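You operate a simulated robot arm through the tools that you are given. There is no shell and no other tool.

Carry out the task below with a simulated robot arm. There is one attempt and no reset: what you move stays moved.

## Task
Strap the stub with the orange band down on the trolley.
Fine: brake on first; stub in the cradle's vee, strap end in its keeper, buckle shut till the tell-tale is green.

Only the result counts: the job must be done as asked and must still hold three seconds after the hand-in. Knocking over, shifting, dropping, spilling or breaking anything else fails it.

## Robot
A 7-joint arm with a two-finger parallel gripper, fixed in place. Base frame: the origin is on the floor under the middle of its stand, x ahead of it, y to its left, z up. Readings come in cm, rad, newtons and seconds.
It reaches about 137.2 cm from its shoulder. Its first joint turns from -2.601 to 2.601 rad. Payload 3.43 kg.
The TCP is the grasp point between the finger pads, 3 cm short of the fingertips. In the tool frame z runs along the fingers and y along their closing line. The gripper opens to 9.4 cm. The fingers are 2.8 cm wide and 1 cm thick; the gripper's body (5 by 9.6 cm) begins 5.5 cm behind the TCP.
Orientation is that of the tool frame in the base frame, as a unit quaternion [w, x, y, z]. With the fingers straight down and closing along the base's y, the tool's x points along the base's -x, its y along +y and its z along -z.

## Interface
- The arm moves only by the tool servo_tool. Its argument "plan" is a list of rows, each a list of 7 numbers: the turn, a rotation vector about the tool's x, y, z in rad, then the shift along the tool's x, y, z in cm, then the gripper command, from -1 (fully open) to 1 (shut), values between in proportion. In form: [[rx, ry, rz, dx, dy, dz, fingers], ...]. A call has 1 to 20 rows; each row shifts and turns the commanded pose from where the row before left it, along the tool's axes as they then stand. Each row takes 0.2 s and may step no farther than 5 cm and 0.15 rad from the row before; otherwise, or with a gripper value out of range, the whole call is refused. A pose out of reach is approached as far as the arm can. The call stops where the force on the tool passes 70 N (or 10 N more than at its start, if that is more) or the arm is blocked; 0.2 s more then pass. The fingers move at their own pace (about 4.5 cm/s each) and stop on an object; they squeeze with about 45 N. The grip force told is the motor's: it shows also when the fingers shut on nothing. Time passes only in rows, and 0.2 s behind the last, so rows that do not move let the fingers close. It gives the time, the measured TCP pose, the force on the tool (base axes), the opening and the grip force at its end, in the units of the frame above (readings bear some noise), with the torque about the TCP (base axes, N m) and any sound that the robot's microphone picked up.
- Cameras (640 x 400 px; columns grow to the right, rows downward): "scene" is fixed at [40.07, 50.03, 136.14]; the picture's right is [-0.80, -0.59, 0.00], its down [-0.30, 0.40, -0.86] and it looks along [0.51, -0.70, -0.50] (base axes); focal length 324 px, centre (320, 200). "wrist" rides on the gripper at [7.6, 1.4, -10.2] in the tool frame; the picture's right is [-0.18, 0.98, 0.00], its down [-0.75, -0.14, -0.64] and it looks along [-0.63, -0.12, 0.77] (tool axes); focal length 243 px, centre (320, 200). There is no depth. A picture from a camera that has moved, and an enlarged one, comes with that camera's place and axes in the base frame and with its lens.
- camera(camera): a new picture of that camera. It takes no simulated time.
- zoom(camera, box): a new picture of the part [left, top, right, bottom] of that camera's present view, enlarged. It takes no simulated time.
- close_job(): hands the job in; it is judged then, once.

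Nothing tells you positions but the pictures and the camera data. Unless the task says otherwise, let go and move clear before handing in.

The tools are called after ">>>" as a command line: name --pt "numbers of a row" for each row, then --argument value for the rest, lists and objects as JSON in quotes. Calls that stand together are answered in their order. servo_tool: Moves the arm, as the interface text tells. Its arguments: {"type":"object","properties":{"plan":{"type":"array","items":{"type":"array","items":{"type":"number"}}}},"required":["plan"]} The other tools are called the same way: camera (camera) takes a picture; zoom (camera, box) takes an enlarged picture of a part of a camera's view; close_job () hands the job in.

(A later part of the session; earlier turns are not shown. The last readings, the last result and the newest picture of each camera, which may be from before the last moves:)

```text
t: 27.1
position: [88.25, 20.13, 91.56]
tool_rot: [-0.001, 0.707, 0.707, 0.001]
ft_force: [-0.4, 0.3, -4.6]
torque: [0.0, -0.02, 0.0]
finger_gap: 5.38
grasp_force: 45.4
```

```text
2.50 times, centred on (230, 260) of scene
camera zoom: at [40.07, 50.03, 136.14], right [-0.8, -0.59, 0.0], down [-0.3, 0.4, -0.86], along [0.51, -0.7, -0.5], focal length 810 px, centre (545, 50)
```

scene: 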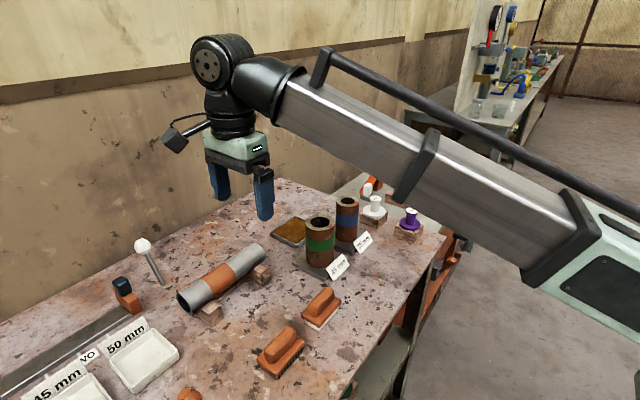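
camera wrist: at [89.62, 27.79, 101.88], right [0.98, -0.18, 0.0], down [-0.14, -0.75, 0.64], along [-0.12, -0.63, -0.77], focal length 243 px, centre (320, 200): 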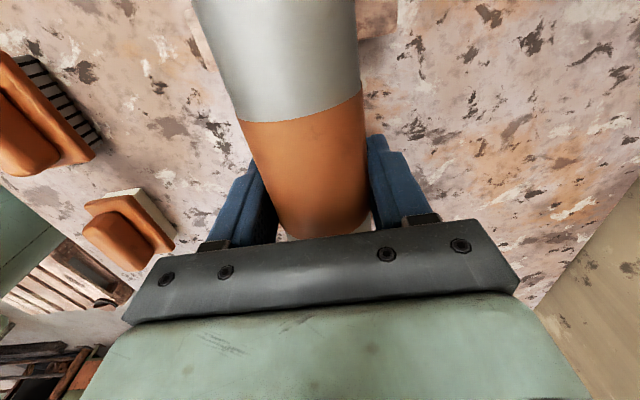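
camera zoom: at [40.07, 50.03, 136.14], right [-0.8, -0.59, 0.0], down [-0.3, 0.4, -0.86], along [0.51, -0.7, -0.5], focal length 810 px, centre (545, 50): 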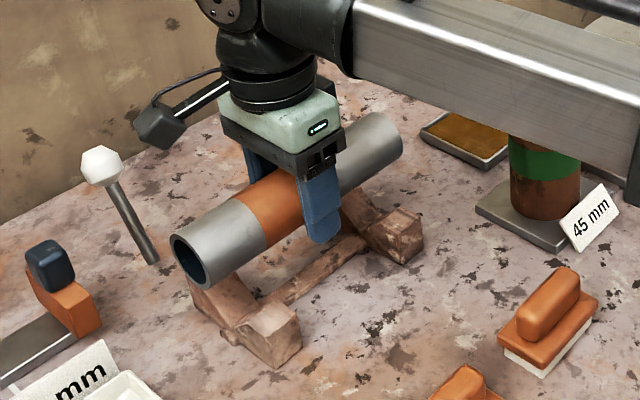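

The stub is held level with almost no torque, at about 0.5 kg. I'll lift high and carry it over to the trolley.

>>> servo_tool --pt "0 0 0 0 0 -4 1" --pt "0 0 0 0 0 -4 1" --pt "0 0 0 0 0 -4 1" --pt "0 0 0 0 0 -4 1" --pt "0 0 0 -2 -0.3 -4 1" --pt "0 0 0 -4.5 -0.72 0 1" --pt "0 0 0 -4.5 -0.72 0 1" --pt "0 0 0 -4.5 -0.72 0 1" --pt "0 0 0 -4.5 -0.72 0 1" --pt "0 0 0 -4.5 -0.72 0 1" --pt "0 0 0 -4.5 -0.72 0 1" --pt "0 0 0 -4.5 -0.72 0 1" --pt "0 0 0 -4.5 -0.72 0 1"

>>> camera --camera "scene"

>>> camera --camera "wrist"

```text
t: 29.9
position: [82.18, -18.25, 111.73]
tool_rot: [-0.001, 0.707, 0.708, 0.001]
ft_force: [0.1, -0.3, -5.5]
torque: [-0.01, -0.01, 0.02]
finger_gap: 5.37
grasp_force: 45.2
```

```text
taken
```

scene: 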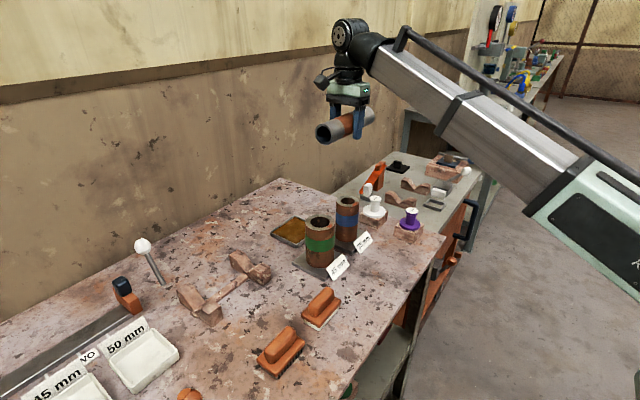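

```text
taken
camera wrist: at [83.45, -10.41, 122.02], right [0.98, -0.18, 0.0], down [-0.14, -0.75, 0.64], along [-0.12, -0.63, -0.77], focal length 243 px, centre (320, 200)
```

wrist: 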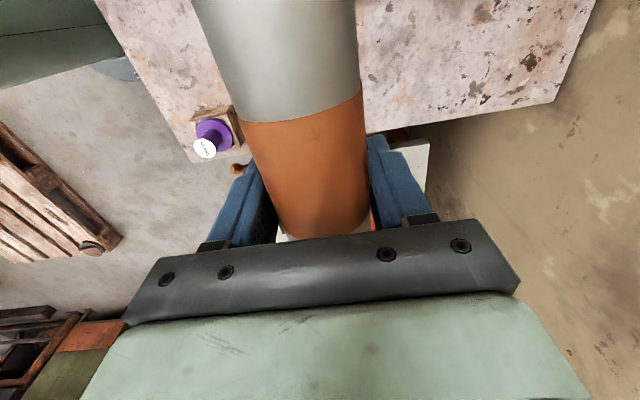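

>>> zoom --camera "scene" --box '[350, 150, 480, 240]'

>>> zoom --camera "scene" --box '[380, 170, 450, 214]'

```text
4.44 times, centred on (415, 195) of scene
camera zoom: at [40.07, 50.03, 136.14], right [-0.8, -0.59, 0.0], down [-0.3, 0.4, -0.86], along [0.51, -0.7, -0.5], focal length 1439 px, centre (-102, 222)
```

zoom: 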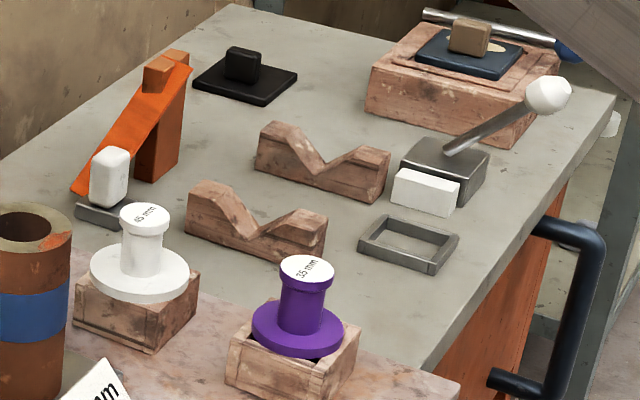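

```text
9.09 times, centred on (415, 192) of scene
camera zoom: at [40.07, 50.03, 136.14], right [-0.8, -0.59, 0.0], down [-0.3, 0.4, -0.86], along [0.51, -0.7, -0.5], focal length 2944 px, centre (-544, 273)
```

zoom: 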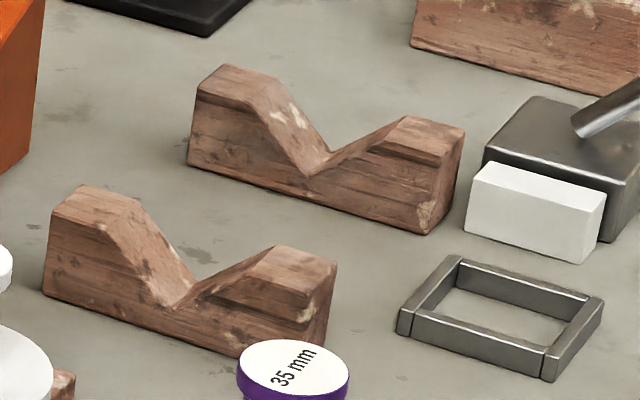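

The cradle is centred at about (76.6, -55.8), with its valley at z≈76.4 and the trolley top near z≈75. I'll carry the stub over it and descend partway.

>>> servo_tool --pt "0 0 0 -4.15 -0.62 0 1" --pt "0 0 0 -4.15 -0.62 0 1" --pt "0 0 0 -4.15 -0.62 0 1" --pt "0 0 0 -4.15 -0.62 0 1" --pt "0 0 0 -4.15 -0.62 0 1" --pt "0 0 0 -4.15 -0.62 0 1" --pt "0 0 0 -4.15 -0.62 0 1" --pt "0 0 0 -4.15 -0.62 0 1" --pt "0 0 0 -4.15 -0.62 0 1" --pt "0 0 0 0 0 4 1" --pt "0 0 0 0 0 4 1" --pt "0 0 0 0 0 4 1" --pt "0 0 0 0 0 4 1" --pt "0 0 0 0 0 3 1"

>>> camera --camera "scene"

>>> zoom --camera "scene" --box '[350, 120, 480, 210]'

>>> camera --camera "wrist"

```text
t: 33.0
position: [76.47, -55.45, 92.61]
tool_rot: [-0.001, 0.707, 0.707, 0.0]
ft_force: [-1.0, 0.3, -4.8]
torque: [0.0, -0.02, -0.04]
finger_gap: 5.36
grasp_force: 44.6
```

```text
taken
```

scene: 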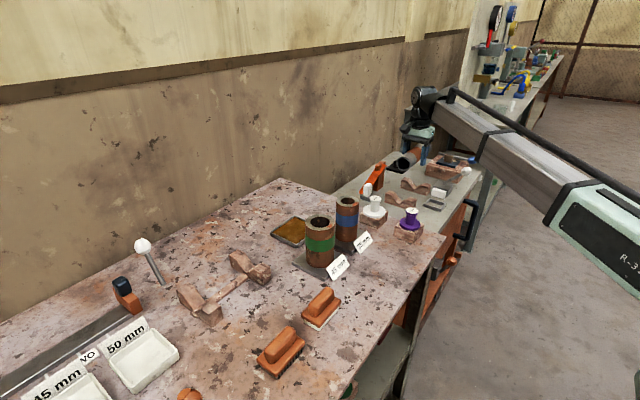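

```text
4.44 times, centred on (415, 165) of scene
camera zoom: at [40.07, 50.03, 136.14], right [-0.8, -0.59, 0.0], down [-0.3, 0.4, -0.86], along [0.51, -0.7, -0.5], focal length 1439 px, centre (-102, 356)
```

zoom: 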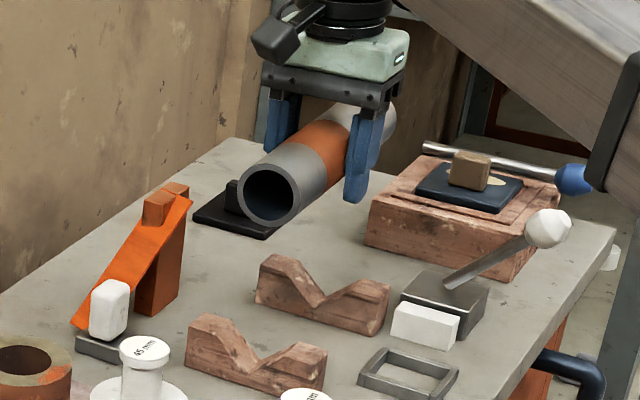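

```text
taken
camera wrist: at [77.87, -47.81, 102.96], right [0.98, -0.18, 0.0], down [-0.14, -0.75, 0.64], along [-0.12, -0.63, -0.77], focal length 243 px, centre (320, 200)
```

wrist: 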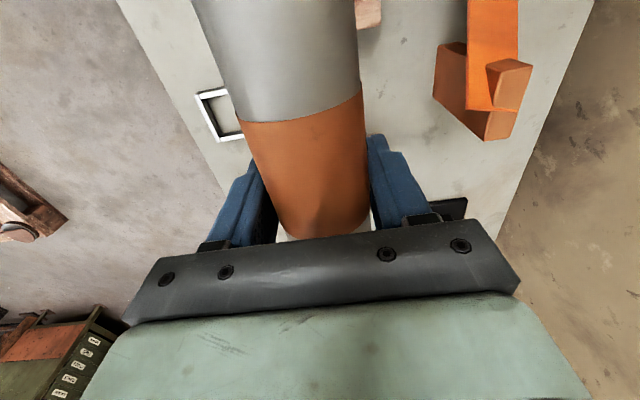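

Calibration checks out: the stub axis is at (76.6, z 92.5), right over the vees. I'll lower it, slowing near contact.

>>> servo_tool --pt "0 0 0 0 0 3 1" --pt "0 0 0 0 0 3 1" --pt "0 0 0 0 0 2 1" --pt "0 0 0 0 0 1.5 1"

>>> zoom --camera "scene" --box '[370, 140, 470, 210]'

>>> camera --camera "wrist"

```text
t: 34.0
position: [76.54, -55.42, 83.04]
tool_rot: [-0.001, 0.707, 0.707, 0.001]
ft_force: [-0.2, -0.4, -5.0]
torque: [0.02, 0.0, -0.02]
finger_gap: 5.37
grasp_force: 45.2
```

```text
5.71 times, centred on (420, 175) of scene
camera zoom: at [40.07, 50.03, 136.14], right [-0.8, -0.59, 0.0], down [-0.3, 0.4, -0.86], along [0.51, -0.7, -0.5], focal length 1850 px, centre (-251, 343)
```

zoom: 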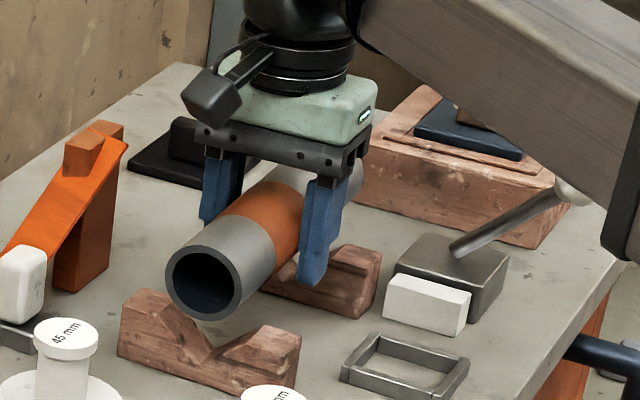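

```text
taken
camera wrist: at [77.9, -47.7, 93.38], right [0.98, -0.18, 0.0], down [-0.14, -0.75, 0.64], along [-0.12, -0.63, -0.77], focal length 243 px, centre (320, 200)
```

wrist: 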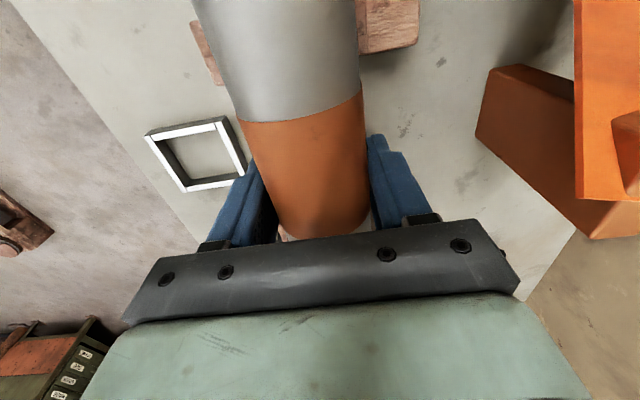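

>>> servo_tool --pt "0 0 0 0 0 0.7 1" --pt "0 0 0 0 0 0.5 1" --pt "0 0 0 0 0 0.4 1" --pt "0 0 0 0 0 0 1"

>>> zoom --camera "scene" --box '[370, 140, 470, 210]'

```text
t: 35.0
position: [76.55, -55.32, 81.44]
tool_rot: [0.0, 0.707, 0.707, 0.0]
ft_force: [-0.1, -0.7, -5.4]
torque: [-0.01, 0.0, 0.06]
finger_gap: 5.43
grasp_force: 44.9
```

```text
5.71 times, centred on (420, 175) of scene
camera zoom: at [40.07, 50.03, 136.14], right [-0.8, -0.59, 0.0], down [-0.3, 0.4, -0.86], along [0.51, -0.7, -0.5], focal length 1850 px, centre (-251, 343)
```

zoom: 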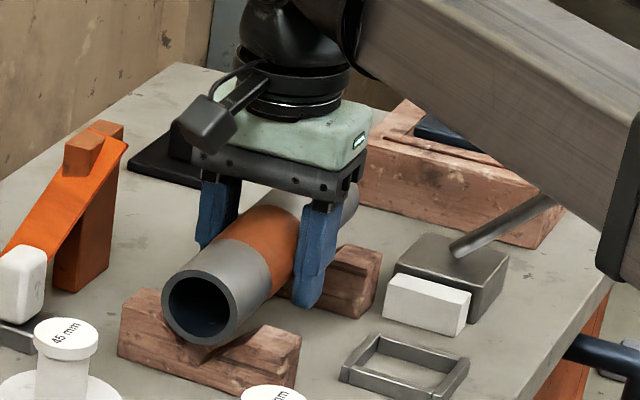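

>>> servo_tool --pt "0 0 0 0 0 0.4 1" --pt "0 0 0 0 0 0.3 1" --pt "0 0 0 0 0 0.2 1"

>>> zoom --camera "scene" --box '[370, 140, 470, 210]'

```text
t: 35.8
position: [76.51, -55.43, 80.62]
tool_rot: [-0.001, 0.707, 0.707, 0.001]
ft_force: [0.8, 0.5, -4.5]
torque: [0.01, 0.0, 0.03]
finger_gap: 5.39
grasp_force: 44.9
```

```text
5.71 times, centred on (420, 175) of scene
camera zoom: at [40.07, 50.03, 136.14], right [-0.8, -0.59, 0.0], down [-0.3, 0.4, -0.86], along [0.51, -0.7, -0.5], focal length 1850 px, centre (-251, 343)
```

zoom: 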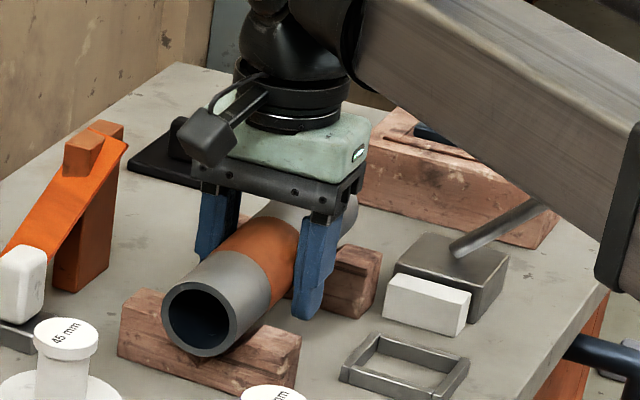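

>>> servo_tool --pt "0 0 0 0 0 0.25 1" --pt "0 0 0 0 0 0.2 1" --pt "0 0 0 0 0 0.2 1"

>>> zoom --camera "scene" --box '[370, 140, 470, 210]'

```text
t: 36.5
position: [76.53, -55.39, 79.86]
tool_rot: [-0.001, 0.707, 0.707, 0.0]
ft_force: [1.0, 0.2, -1.7]
torque: [0.19, 0.05, -0.08]
finger_gap: 5.37
grasp_force: 44.9
```

```text
5.71 times, centred on (420, 175) of scene
camera zoom: at [40.07, 50.03, 136.14], right [-0.8, -0.59, 0.0], down [-0.3, 0.4, -0.86], along [0.51, -0.7, -0.5], focal length 1850 px, centre (-251, 343)
```

zoom: 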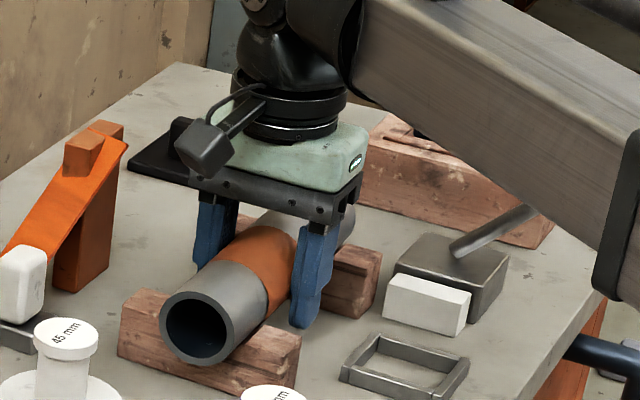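

Contact with the vee has started. I'll settle it a little more before releasing.

>>> servo_tool --pt "0 0 0 0 0 0.15 1" --pt "0 0 0 0 0 0.15 1" --pt "0 0 0 0 0 0 1"

```text
t: 37.4
position: [76.59, -55.35, 79.77]
tool_rot: [0.002, 0.707, 0.707, 0.001]
ft_force: [18.1, -2.6, 19.7]
torque: [0.25, 0.17, -0.17]
finger_gap: 5.42
grasp_force: 45.0
```

The stub is touching the -x slope, so I'll shift slightly toward +x to centre it.

>>> servo_tool --pt "0 0 0 0 0.2 0 1" --pt "0 0 0 0 0.2 0 1" --pt "0 0 0 0 0 0 1"

```text
t: 38.1
position: [76.71, -55.37, 79.51]
tool_rot: [-0.001, 0.707, 0.707, 0.0]
ft_force: [4.8, -1.6, 7.0]
torque: [-0.08, 0.17, 0.01]
finger_gap: 5.39
grasp_force: 45.2
```

>>> servo_tool --pt "0 0 0 0 0.15 0 1" --pt "0 0 0 0 0 0.15 1" --pt "0 0 0 0 0 0 1"

>>> zoom --camera "scene" --box '[370, 140, 470, 210]'

```text
t: 39.0
position: [77.0, -55.33, 79.36]
tool_rot: [-0.001, 0.707, 0.707, 0.0]
ft_force: [1.0, -0.5, -5.3]
torque: [0.04, -0.04, 0.0]
finger_gap: 5.39
grasp_force: 45.3
```

```text
5.71 times, centred on (420, 175) of scene
camera zoom: at [40.07, 50.03, 136.14], right [-0.8, -0.59, 0.0], down [-0.3, 0.4, -0.86], along [0.51, -0.7, -0.5], focal length 1850 px, centre (-251, 343)
```

zoom: 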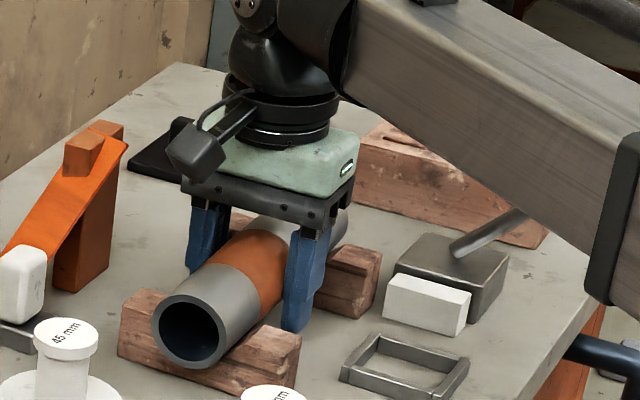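

>>> servo_tool --pt "0 0 0 0 0 0.2 1" --pt "0 0 0 0 0 0.15 1" --pt "0 0 0 0 0 0 1"

```text
t: 39.8
position: [77.02, -55.37, 79.52]
tool_rot: [0.001, 0.708, 0.707, 0.001]
ft_force: [-5.1, 0.1, 32.4]
torque: [0.15, -0.02, 0.0]
finger_gap: 5.38
grasp_force: 45.0
```

The stub is seated in both vees, with mostly vertical load. I'll relieve the pressure and open the fingers gradually.

>>> servo_tool --pt "0 0 0 0 -0.05 -0.2 1" --pt "0 0 0 0 0 0 1"

>>> zoom --camera "scene" --box '[370, 140, 470, 210]'

```text
t: 40.4
position: [76.97, -55.36, 79.34]
tool_rot: [-0.001, 0.707, 0.707, 0.001]
ft_force: [-4.9, 1.3, 18.4]
torque: [-1.03, -0.11, 0.0]
finger_gap: 5.4
grasp_force: 45.3
```

```text
5.71 times, centred on (420, 175) of scene
camera zoom: at [40.07, 50.03, 136.14], right [-0.8, -0.59, 0.0], down [-0.3, 0.4, -0.86], along [0.51, -0.7, -0.5], focal length 1850 px, centre (-251, 343)
```

zoom: 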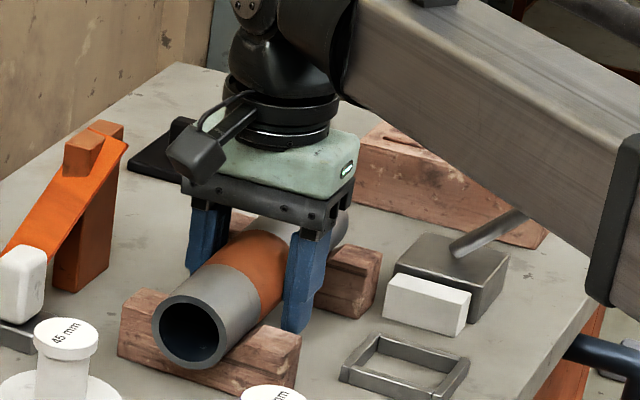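

>>> servo_tool --pt "0 0 0 0 0 -0.1 -0.2" --pt "0 0 0 0 0 0 -0.3" --pt "0 0 0 0 0 0 -0.5" --pt "0 0 0 0 0 0 -0.8" --pt "0 0 0 0 0 0 -0.8"

>>> zoom --camera "scene" --box '[370, 140, 470, 210]'

>>> camera --camera "wrist"

```text
t: 41.5
position: [77.05, -55.35, 79.47]
tool_rot: [-0.001, 0.707, 0.707, 0.0]
ft_force: [-0.1, -0.7, 0.1]
torque: [0.02, 0.0, 0.01]
finger_gap: 8.45
grasp_force: 0.1
```

```text
5.71 times, centred on (420, 175) of scene
camera zoom: at [40.07, 50.03, 136.14], right [-0.8, -0.59, 0.0], down [-0.3, 0.4, -0.86], along [0.51, -0.7, -0.5], focal length 1850 px, centre (-251, 343)
```

zoom: 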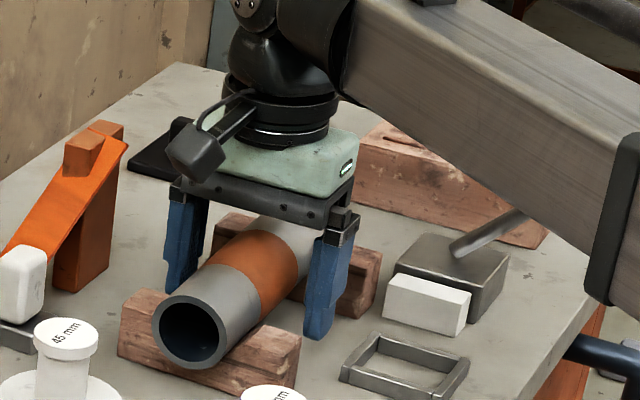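

```text
taken
camera wrist: at [78.41, -47.65, 89.76], right [0.98, -0.18, 0.0], down [-0.14, -0.75, 0.64], along [-0.12, -0.63, -0.77], focal length 243 px, centre (320, 200)
```

wrist: 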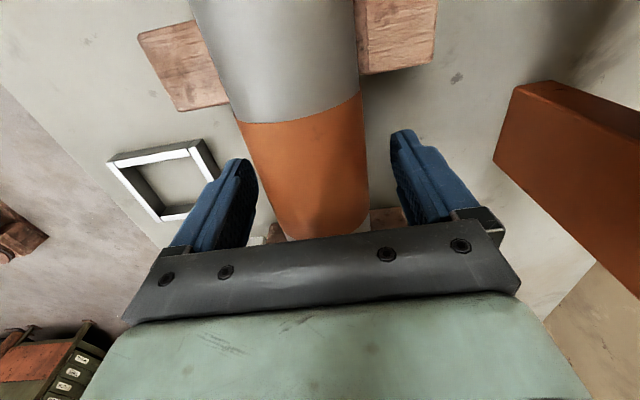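

The stub is resting in the cradle. I'll lift straight up and look at the strap.

>>> servo_tool --pt "0 0 0 0 0 -2 -0.9" --pt "0 0 0 0 0 -3 -1" --pt "0 0 0 0 0 -4 -1" --pt "0 0 0 0 0 -4 -1" --pt "0 0 0 0 0 -4 -1" --pt "0 0 0 4 0 -4 -1" --pt "0 0 0 4 0 0 -1" --pt "0 0 0 4 0 0 -1"

>>> camera --camera "wrist"

>>> zoom --camera "scene" --box '[350, 130, 480, 220]'

```text
refused: row 6 steps farther than a row can; nothing moved
```

```text
taken
camera wrist: at [78.41, -47.65, 89.76], right [0.98, -0.18, 0.0], down [-0.14, -0.75, 0.64], along [-0.12, -0.63, -0.77], focal length 243 px, centre (320, 200)
```

wrist: 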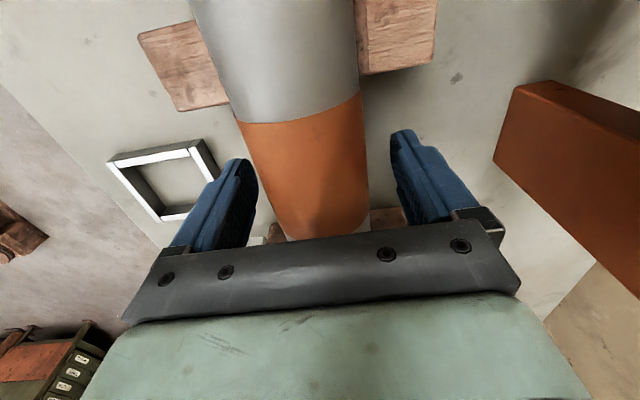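

```text
4.44 times, centred on (415, 175) of scene
camera zoom: at [40.07, 50.03, 136.14], right [-0.8, -0.59, 0.0], down [-0.3, 0.4, -0.86], along [0.51, -0.7, -0.5], focal length 1439 px, centre (-102, 311)
```

zoom: 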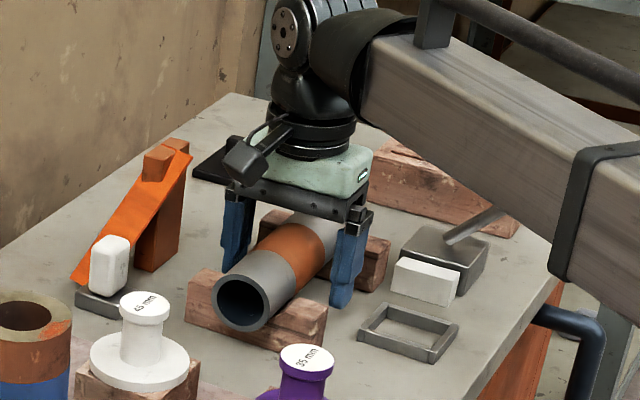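

That plan was refused because one row stepped too far. I'll resend it with a smaller step.

>>> servo_tool --pt "0 0 0 0 0 -2 -0.8" --pt "0 0 0 0 0 -3 -0.8" --pt "0 0 0 0 0 -4 -1" --pt "0 0 0 0 0 -4 -1" --pt "0 0 0 0 0 -4 -1" --pt "0 0 0 0 0 -4 -1" --pt "0 0 0 4 1 0 -1" --pt "0 0 0 4 1 0 -1" --pt "0 0 0 4 1 0 -1"

>>> camera --camera "wrist"

>>> zoom --camera "scene" --box '[350, 130, 480, 220]'

```text
t: 43.5
position: [80.18, -43.33, 100.51]
tool_rot: [0.0, 0.707, 0.707, 0.001]
ft_force: [0.1, -0.1, -0.4]
torque: [0.03, 0.0, 0.01]
finger_gap: 9.41
grasp_force: 0.0
```

```text
taken
camera wrist: at [81.49, -35.59, 110.8], right [0.98, -0.19, 0.0], down [-0.14, -0.75, 0.64], along [-0.12, -0.63, -0.77], focal length 243 px, centre (320, 200)
```

wrist: 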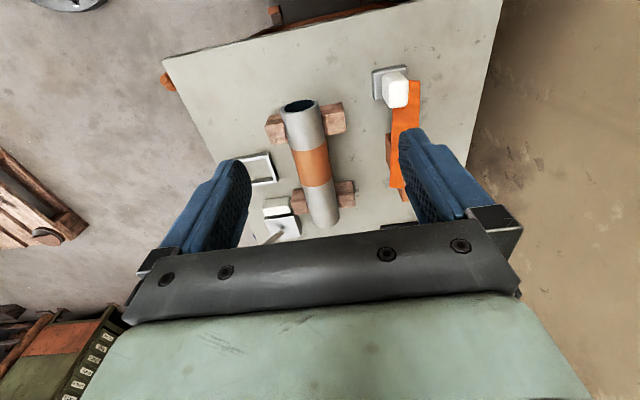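

```text
4.44 times, centred on (415, 175) of scene
camera zoom: at [40.07, 50.03, 136.14], right [-0.8, -0.59, 0.0], down [-0.3, 0.4, -0.86], along [0.51, -0.7, -0.5], focal length 1439 px, centre (-102, 311)
```

zoom: 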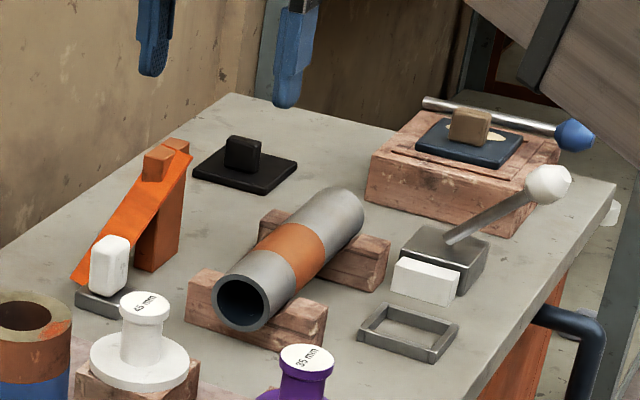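

>>> zoom --camera "wrist" --box '[340, 50, 460, 220]'

>>> zoom --camera "wrist" --box '[220, 60, 440, 240]'

>>> zoom --camera "scene" --box '[355, 150, 405, 200]'

>>> zoom --camera "scene" --box '[415, 155, 475, 215]'

```text
2.35 times, centred on (400, 135) of wrist
camera zoom: at [81.49, -35.59, 110.8], right [0.98, -0.19, 0.0], down [-0.14, -0.75, 0.64], along [-0.12, -0.63, -0.77], focal length 571 px, centre (132, 353)
```

zoom: 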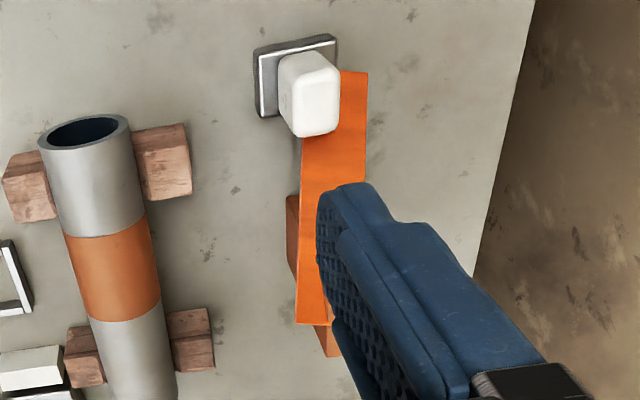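

```text
2.22 times, centred on (330, 150) of wrist
camera zoom: at [81.49, -35.59, 110.8], right [0.98, -0.19, 0.0], down [-0.14, -0.75, 0.64], along [-0.12, -0.63, -0.77], focal length 539 px, centre (298, 311)
```

zoom: 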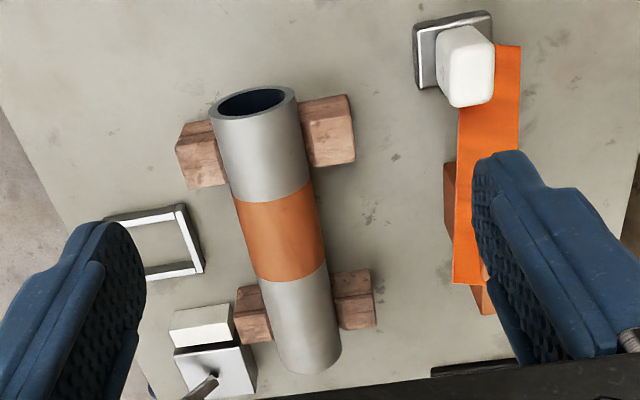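

```text
8.00 times, centred on (380, 175) of scene
camera zoom: at [40.07, 50.03, 136.14], right [-0.8, -0.59, 0.0], down [-0.3, 0.4, -0.86], along [0.51, -0.7, -0.5], focal length 2590 px, centre (-160, 400)
```

zoom: 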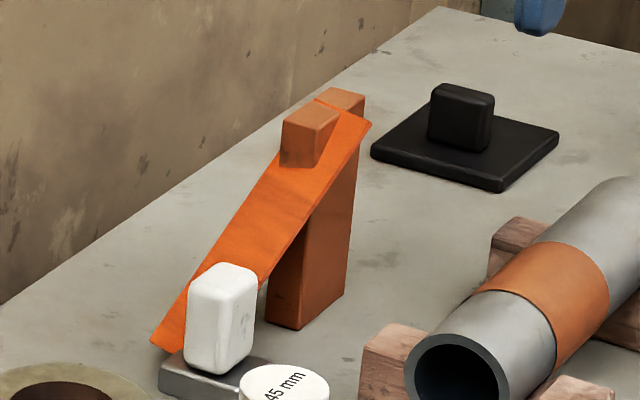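

```text
6.67 times, centred on (445, 185) of scene
camera zoom: at [40.07, 50.03, 136.14], right [-0.8, -0.59, 0.0], down [-0.3, 0.4, -0.86], along [0.51, -0.7, -0.5], focal length 2159 px, centre (-513, 300)
```

zoom: 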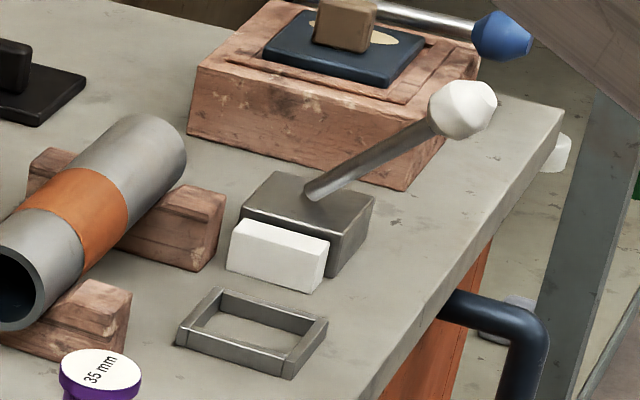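

The stub sits well in the cradle. The strap end looks like a grey plate with a white grip near (89, -46, 76–81), on a ribbon running up to the post at y≈-57. I'll get a closer look.

>>> servo_tool --pt "0 0 0 2.1 3.7 1 -1" --pt "0 0 0 2.1 3.7 1 -1" --pt "0 0 0 2.1 3.7 1 -1" --pt "0 0 0 0 0 3.5 -1"

>>> camera --camera "wrist"

>>> camera --camera "scene"

```text
t: 44.5
position: [91.28, -37.07, 93.84]
tool_rot: [0.0, 0.708, 0.706, 0.001]
ft_force: [-0.3, -0.3, 1.2]
torque: [0.0, -0.03, 0.01]
finger_gap: 9.4
grasp_force: 0.0
```

```text
taken
camera wrist: at [92.61, -29.47, 104.16], right [0.98, -0.19, 0.0], down [-0.14, -0.75, 0.64], along [-0.12, -0.63, -0.77], focal length 243 px, centre (320, 200)
```

wrist: 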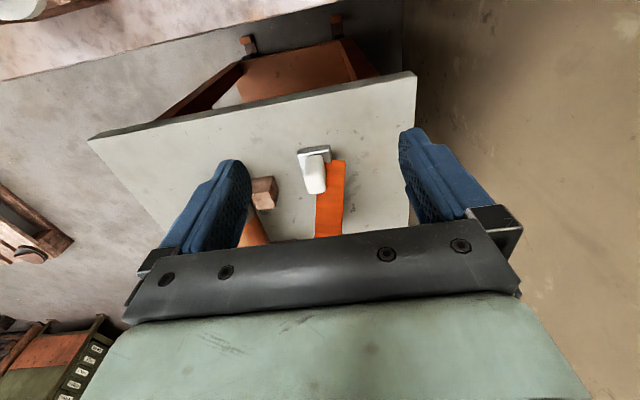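

```text
taken
```

scene: 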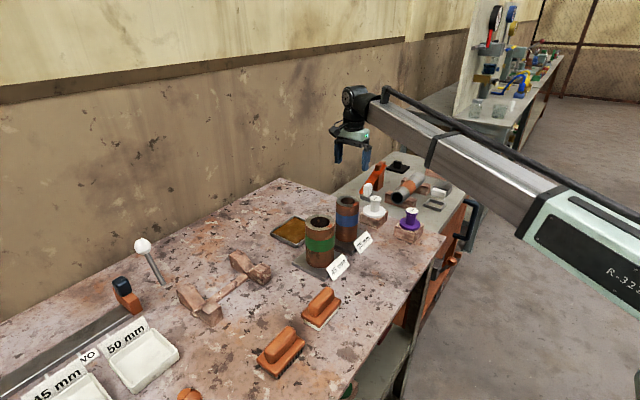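

>>> zoom --camera "wrist" --box '[260, 130, 380, 250]'

>>> zoom --camera "scene" --box '[350, 150, 400, 200]'

```text
3.33 times, centred on (320, 190) of wrist
camera zoom: at [92.61, -29.47, 104.16], right [0.98, -0.19, 0.0], down [-0.14, -0.75, 0.64], along [-0.12, -0.63, -0.77], focal length 809 px, centre (320, 233)
```

zoom: 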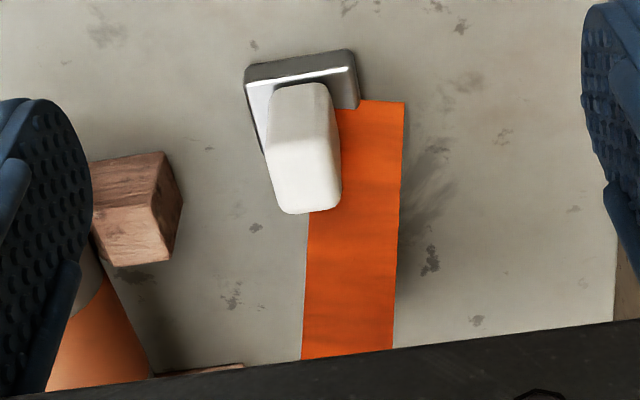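

```text
8.00 times, centred on (375, 175) of scene
camera zoom: at [40.07, 50.03, 136.14], right [-0.8, -0.59, 0.0], down [-0.3, 0.4, -0.86], along [0.51, -0.7, -0.5], focal length 2590 px, centre (-120, 400)
```

zoom: 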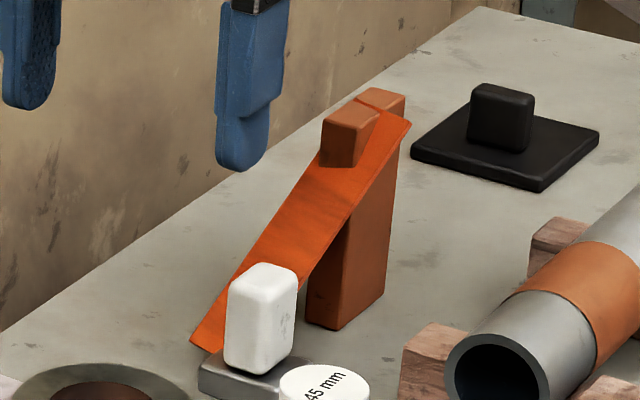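

The handle is about 2.2 × 2.9 × 4.2 cm and sits on a plate of about 4.3 × 3.7 cm; the handle's top centre is at (89.05, -46.35, 80.7). I'll move above it with the fingers partly closed.

>>> servo_tool --pt "0 0 0 -3.1 -0.75 0 0" --pt "0 0 0 -3.1 -0.75 0 0" --pt "0 0 0 -3.1 -0.75 0 0" --pt "0 0 0 0 0 3 0" --pt "0 0 0 0 0 3 0" --pt "0 0 0 0 0 1 0"

>>> camera --camera "wrist"

>>> zoom --camera "scene" --box '[340, 130, 420, 210]'

```text
t: 46.0
position: [88.84, -46.37, 86.79]
tool_rot: [-0.001, 0.707, 0.707, 0.001]
ft_force: [0.0, -0.2, -0.4]
torque: [-0.02, 0.02, -0.02]
finger_gap: 4.72
grasp_force: 0.0
```

```text
taken
camera wrist: at [90.18, -38.68, 97.12], right [0.98, -0.18, 0.0], down [-0.14, -0.75, 0.64], along [-0.12, -0.63, -0.77], focal length 243 px, centre (320, 200)
```

wrist: 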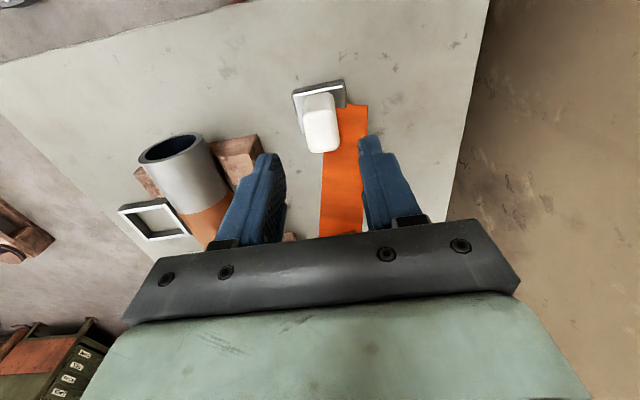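

```text
5.00 times, centred on (380, 170) of scene
camera zoom: at [40.07, 50.03, 136.14], right [-0.8, -0.59, 0.0], down [-0.3, 0.4, -0.86], along [0.51, -0.7, -0.5], focal length 1619 px, centre (20, 350)
```

zoom: 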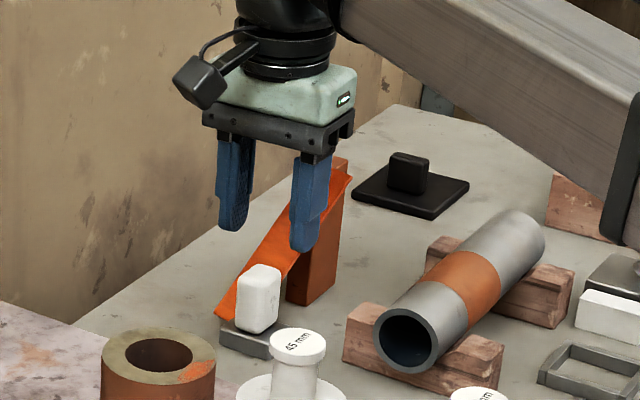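

Alignment is good. I'll descend over the handle and grip it.

>>> servo_tool --pt "0 0 0 0 0.15 2.5 0" --pt "0 0 0 0 0 2.5 0" --pt "0 0 0 0 0 1.7 0" --pt "0 0 0 0 0 0 0"

>>> camera --camera "wrist"

>>> zoom --camera "scene" --box '[340, 130, 420, 210]'

```text
t: 47.0
position: [88.74, -46.38, 80.2]
tool_rot: [-0.001, 0.707, 0.707, 0.0]
ft_force: [-0.2, 0.7, -0.5]
torque: [-0.02, -0.01, 0.02]
finger_gap: 4.7
grasp_force: 0.0
```

```text
taken
camera wrist: at [90.24, -38.76, 90.49], right [0.98, -0.18, 0.0], down [-0.14, -0.75, 0.64], along [-0.12, -0.63, -0.77], focal length 243 px, centre (320, 200)
```

wrist: 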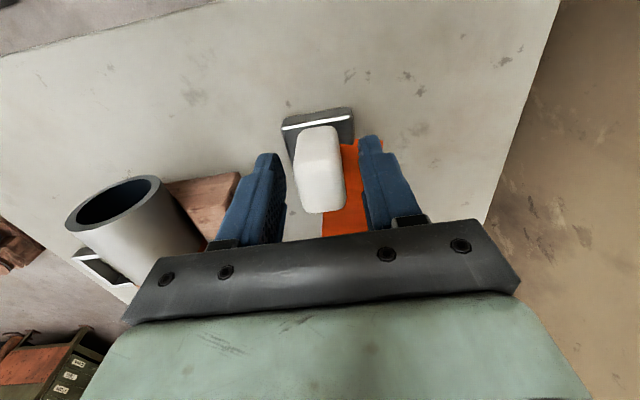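

```text
5.00 times, centred on (380, 170) of scene
camera zoom: at [40.07, 50.03, 136.14], right [-0.8, -0.59, 0.0], down [-0.3, 0.4, -0.86], along [0.51, -0.7, -0.5], focal length 1619 px, centre (20, 350)
```

zoom: 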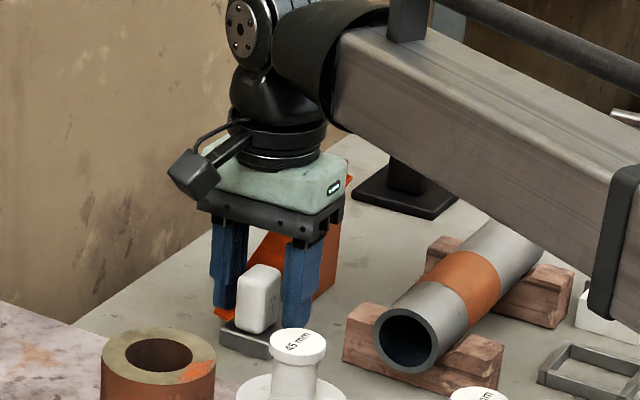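

>>> servo_tool --pt "0 0 0 0 0 0 0.5" --pt "0 0 0 0 0 0 1" --pt "0 0 0 0 0 0 1" --pt "0 0 0 0 0 0 1"

>>> camera --camera "wrist"

```text
t: 48.0
position: [88.89, -46.39, 80.25]
tool_rot: [0.0, 0.707, 0.707, 0.0]
ft_force: [0.3, 0.1, -0.2]
torque: [0.0, -0.01, -0.01]
finger_gap: 2.77
grasp_force: 44.8
```

```text
taken
camera wrist: at [90.24, -38.75, 90.49], right [0.98, -0.18, 0.0], down [-0.14, -0.75, 0.64], along [-0.12, -0.63, -0.77], focal length 243 px, centre (320, 200)
```

wrist: 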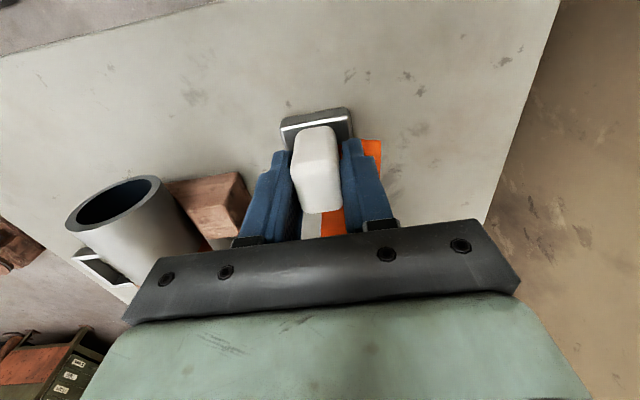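

The handle is gripped with a 2.8 cm gap. I'll lift gently and watch the force and the strap.

>>> servo_tool --pt "0 0 0 0 0 -0.5 1" --pt "0 0 0 0 0 -1 1" --pt "0 0 0 0 0 -1 1" --pt "0 0 0 0 0 -1.5 1"

>>> camera --camera "wrist"

>>> zoom --camera "scene" --box '[340, 130, 420, 210]'

```text
t: 49.0
position: [88.95, -46.53, 84.17]
tool_rot: [0.0, 0.707, 0.707, 0.001]
ft_force: [-0.1, -0.3, -0.6]
torque: [0.0, -0.05, -0.01]
finger_gap: 2.76
grasp_force: 45.3
```

```text
taken
camera wrist: at [90.37, -38.69, 94.44], right [0.98, -0.18, 0.0], down [-0.14, -0.75, 0.64], along [-0.12, -0.63, -0.77], focal length 243 px, centre (320, 200)
```

wrist: 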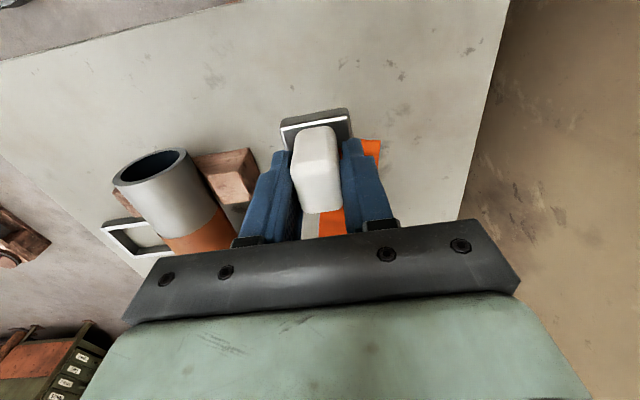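

```text
5.00 times, centred on (380, 170) of scene
camera zoom: at [40.07, 50.03, 136.14], right [-0.8, -0.59, 0.0], down [-0.3, 0.4, -0.86], along [0.51, -0.7, -0.5], focal length 1619 px, centre (20, 350)
```

zoom: 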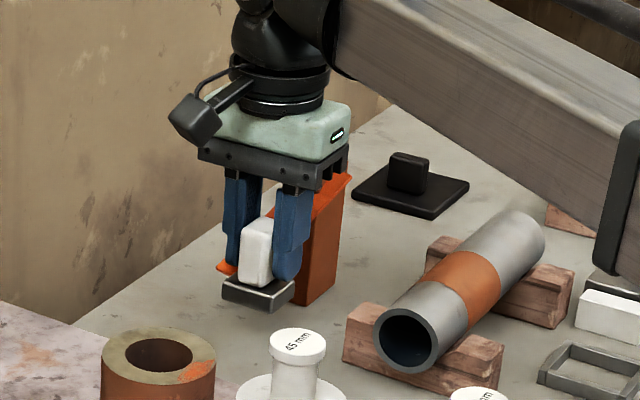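

The plate, handle and strap all lift together. I'll raise further, carry it over the stub toward the keeper at about (66.5, -55.7), and stop above it to check alignment.

>>> servo_tool --pt "0 0 0 0 0 -3 1" --pt "0 0 0 0 0 -3 1" --pt "0 0 0 0 0 -3 1" --pt "0 0 0 0 -3 0 1" --pt "0 0 0 -1.2 -3 0 1" --pt "0 0 0 -1.5 -3 0 1"

>>> zoom --camera "scene" --box '[340, 120, 460, 210]'

>>> camera --camera "wrist"

```text
t: 50.4
position: [79.9, -49.25, 93.16]
tool_rot: [-0.001, 0.707, 0.707, 0.0]
ft_force: [0.1, -0.1, -1.2]
torque: [0.03, -0.03, -0.02]
finger_gap: 2.78
grasp_force: 44.9
```

```text
4.44 times, centred on (400, 165) of scene
camera zoom: at [40.07, 50.03, 136.14], right [-0.8, -0.59, 0.0], down [-0.3, 0.4, -0.86], along [0.51, -0.7, -0.5], focal length 1439 px, centre (-36, 356)
```

zoom: 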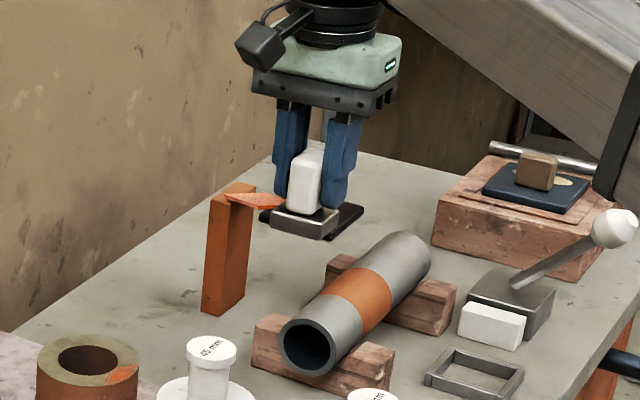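

```text
taken
camera wrist: at [81.27, -41.53, 103.5], right [0.98, -0.18, 0.0], down [-0.14, -0.75, 0.64], along [-0.12, -0.63, -0.77], focal length 243 px, centre (320, 200)
```

wrist: 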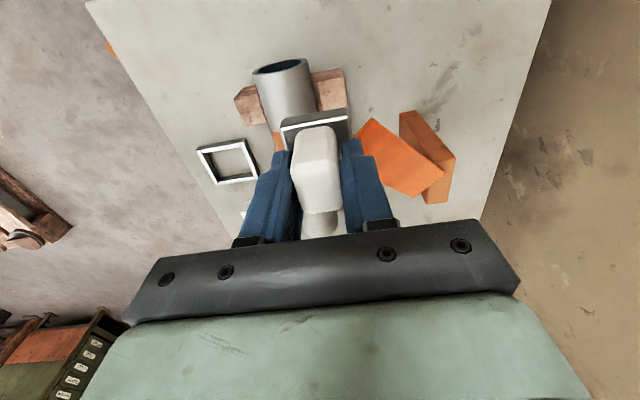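

>>> zoom --camera "wrist" --box '[180, 120, 280, 200]'

>>> zoom --camera "scene" --box '[385, 145, 420, 180]'

>>> zoom --camera "wrist" --box '[260, 90, 380, 190]'

>>> zoom --camera "scene" --box '[415, 190, 450, 220]'

```text
5.00 times, centred on (230, 160) of wrist
camera zoom: at [81.27, -41.53, 103.5], right [0.98, -0.18, 0.0], down [-0.14, -0.75, 0.64], along [-0.12, -0.63, -0.77], focal length 1213 px, centre (770, 400)
```

zoom: 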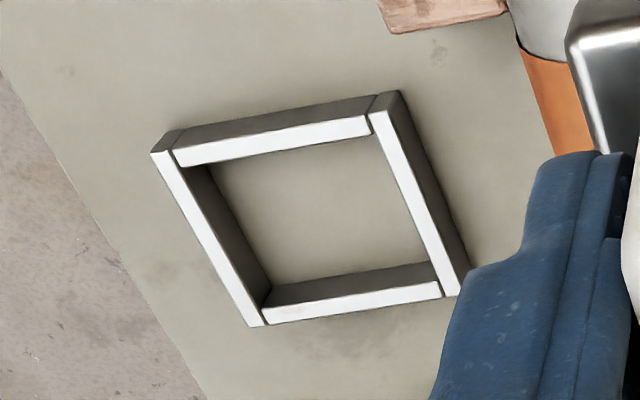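

```text
11.43 times, centred on (402, 162) of scene
camera zoom: at [40.07, 50.03, 136.14], right [-0.8, -0.59, 0.0], down [-0.3, 0.4, -0.86], along [0.51, -0.7, -0.5], focal length 3701 px, centre (-623, 629)
```

zoom: 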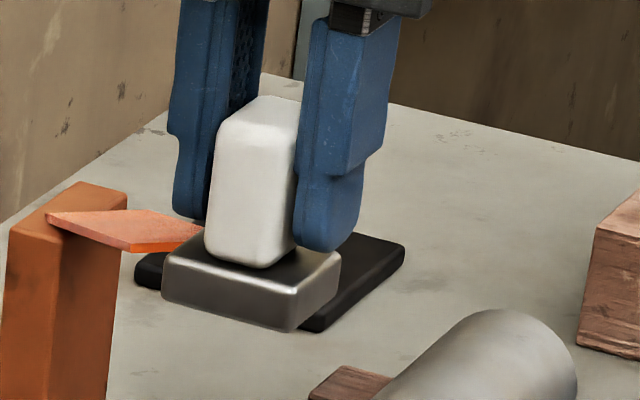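

```text
4.00 times, centred on (320, 140) of wrist
camera zoom: at [81.27, -41.53, 103.5], right [0.98, -0.18, 0.0], down [-0.14, -0.75, 0.64], along [-0.12, -0.63, -0.77], focal length 970 px, centre (320, 440)
```

zoom: 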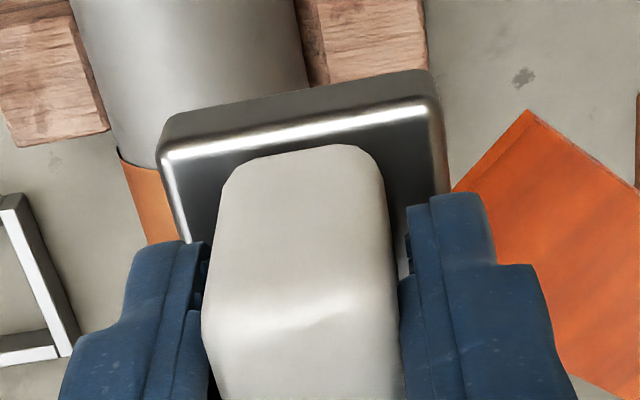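

```text
13.33 times, centred on (432, 205) of scene
camera zoom: at [40.07, 50.03, 136.14], right [-0.8, -0.59, 0.0], down [-0.3, 0.4, -0.86], along [0.51, -0.7, -0.5], focal length 4318 px, centre (-1180, 133)
```

zoom: 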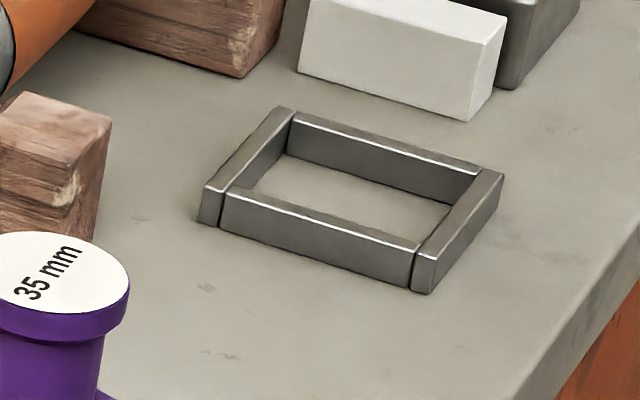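

I have a good fix on the keeper: centre about (66.4, -56.0), top z≈76, opening about 5.0 × 4.3 cm, and the plate is about 4.2 × 3.7 cm. I'll move over it and descend to just above.

>>> servo_tool --pt "0 0 0 -1.73 -3.38 0 1" --pt "0 0 0 -1.73 -3.38 0 1" --pt "0 0 0 -1.73 -3.38 0 1" --pt "0 0 0 -1.73 -3.38 0 1" --pt "0 0 0 0 0 3 1" --pt "0 0 0 0 0 3 1" --pt "0 0 0 0 0 2 1" --pt "0 0 0 0 0 0 1"

>>> zoom --camera "scene" --box '[380, 140, 480, 220]'

>>> camera --camera "wrist"

```text
t: 52.1
position: [66.62, -56.04, 85.15]
tool_rot: [0.0, 0.707, 0.707, 0.0]
ft_force: [-0.6, 0.2, -0.1]
torque: [0.0, -0.04, -0.04]
finger_gap: 2.76
grasp_force: 45.0
```

```text
5.00 times, centred on (430, 180) of scene
camera zoom: at [40.07, 50.03, 136.14], right [-0.8, -0.59, 0.0], down [-0.3, 0.4, -0.86], along [0.51, -0.7, -0.5], focal length 1619 px, centre (-230, 300)
```

zoom: 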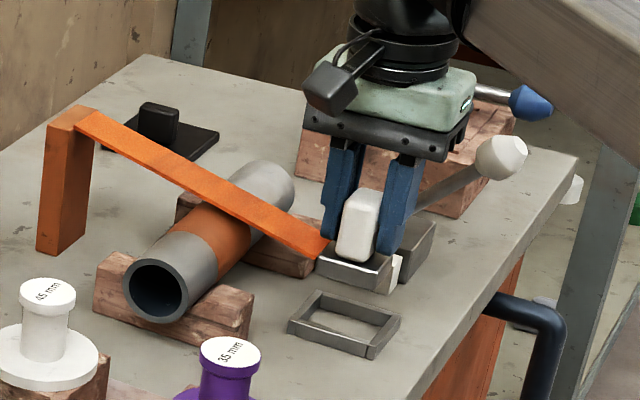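

```text
taken
camera wrist: at [67.94, -48.28, 95.46], right [0.98, -0.18, 0.0], down [-0.14, -0.75, 0.64], along [-0.12, -0.63, -0.77], focal length 243 px, centre (320, 200)
```

wrist: 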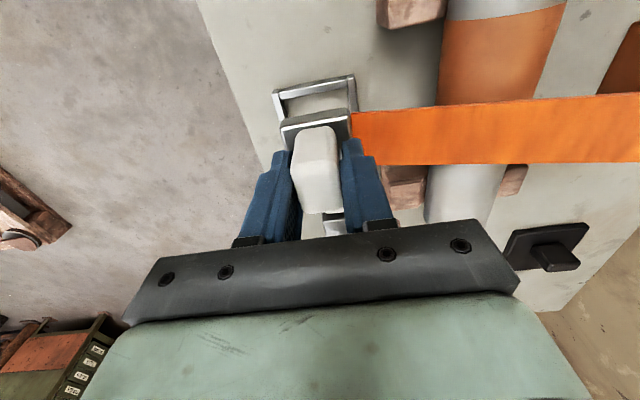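

>>> zoom --camera "wrist" --box '[250, 60, 390, 180]'

>>> zoom --camera "scene" --box '[420, 170, 465, 215]'

```text
3.33 times, centred on (320, 120) of wrist
camera zoom: at [67.94, -48.28, 95.46], right [0.98, -0.18, 0.0], down [-0.14, -0.75, 0.64], along [-0.12, -0.63, -0.77], focal length 809 px, centre (320, 467)
```

zoom: 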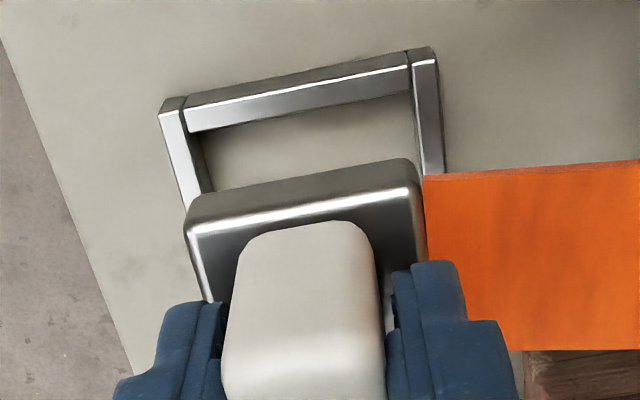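

```text
8.89 times, centred on (442, 192) of scene
camera zoom: at [40.07, 50.03, 136.14], right [-0.8, -0.59, 0.0], down [-0.3, 0.4, -0.86], along [0.51, -0.7, -0.5], focal length 2878 px, centre (-769, 267)
```

zoom: 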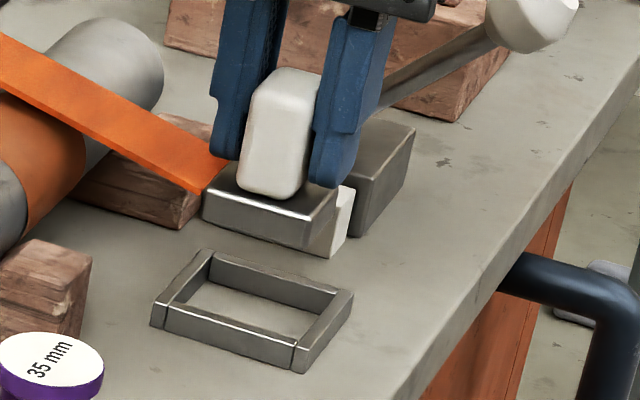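

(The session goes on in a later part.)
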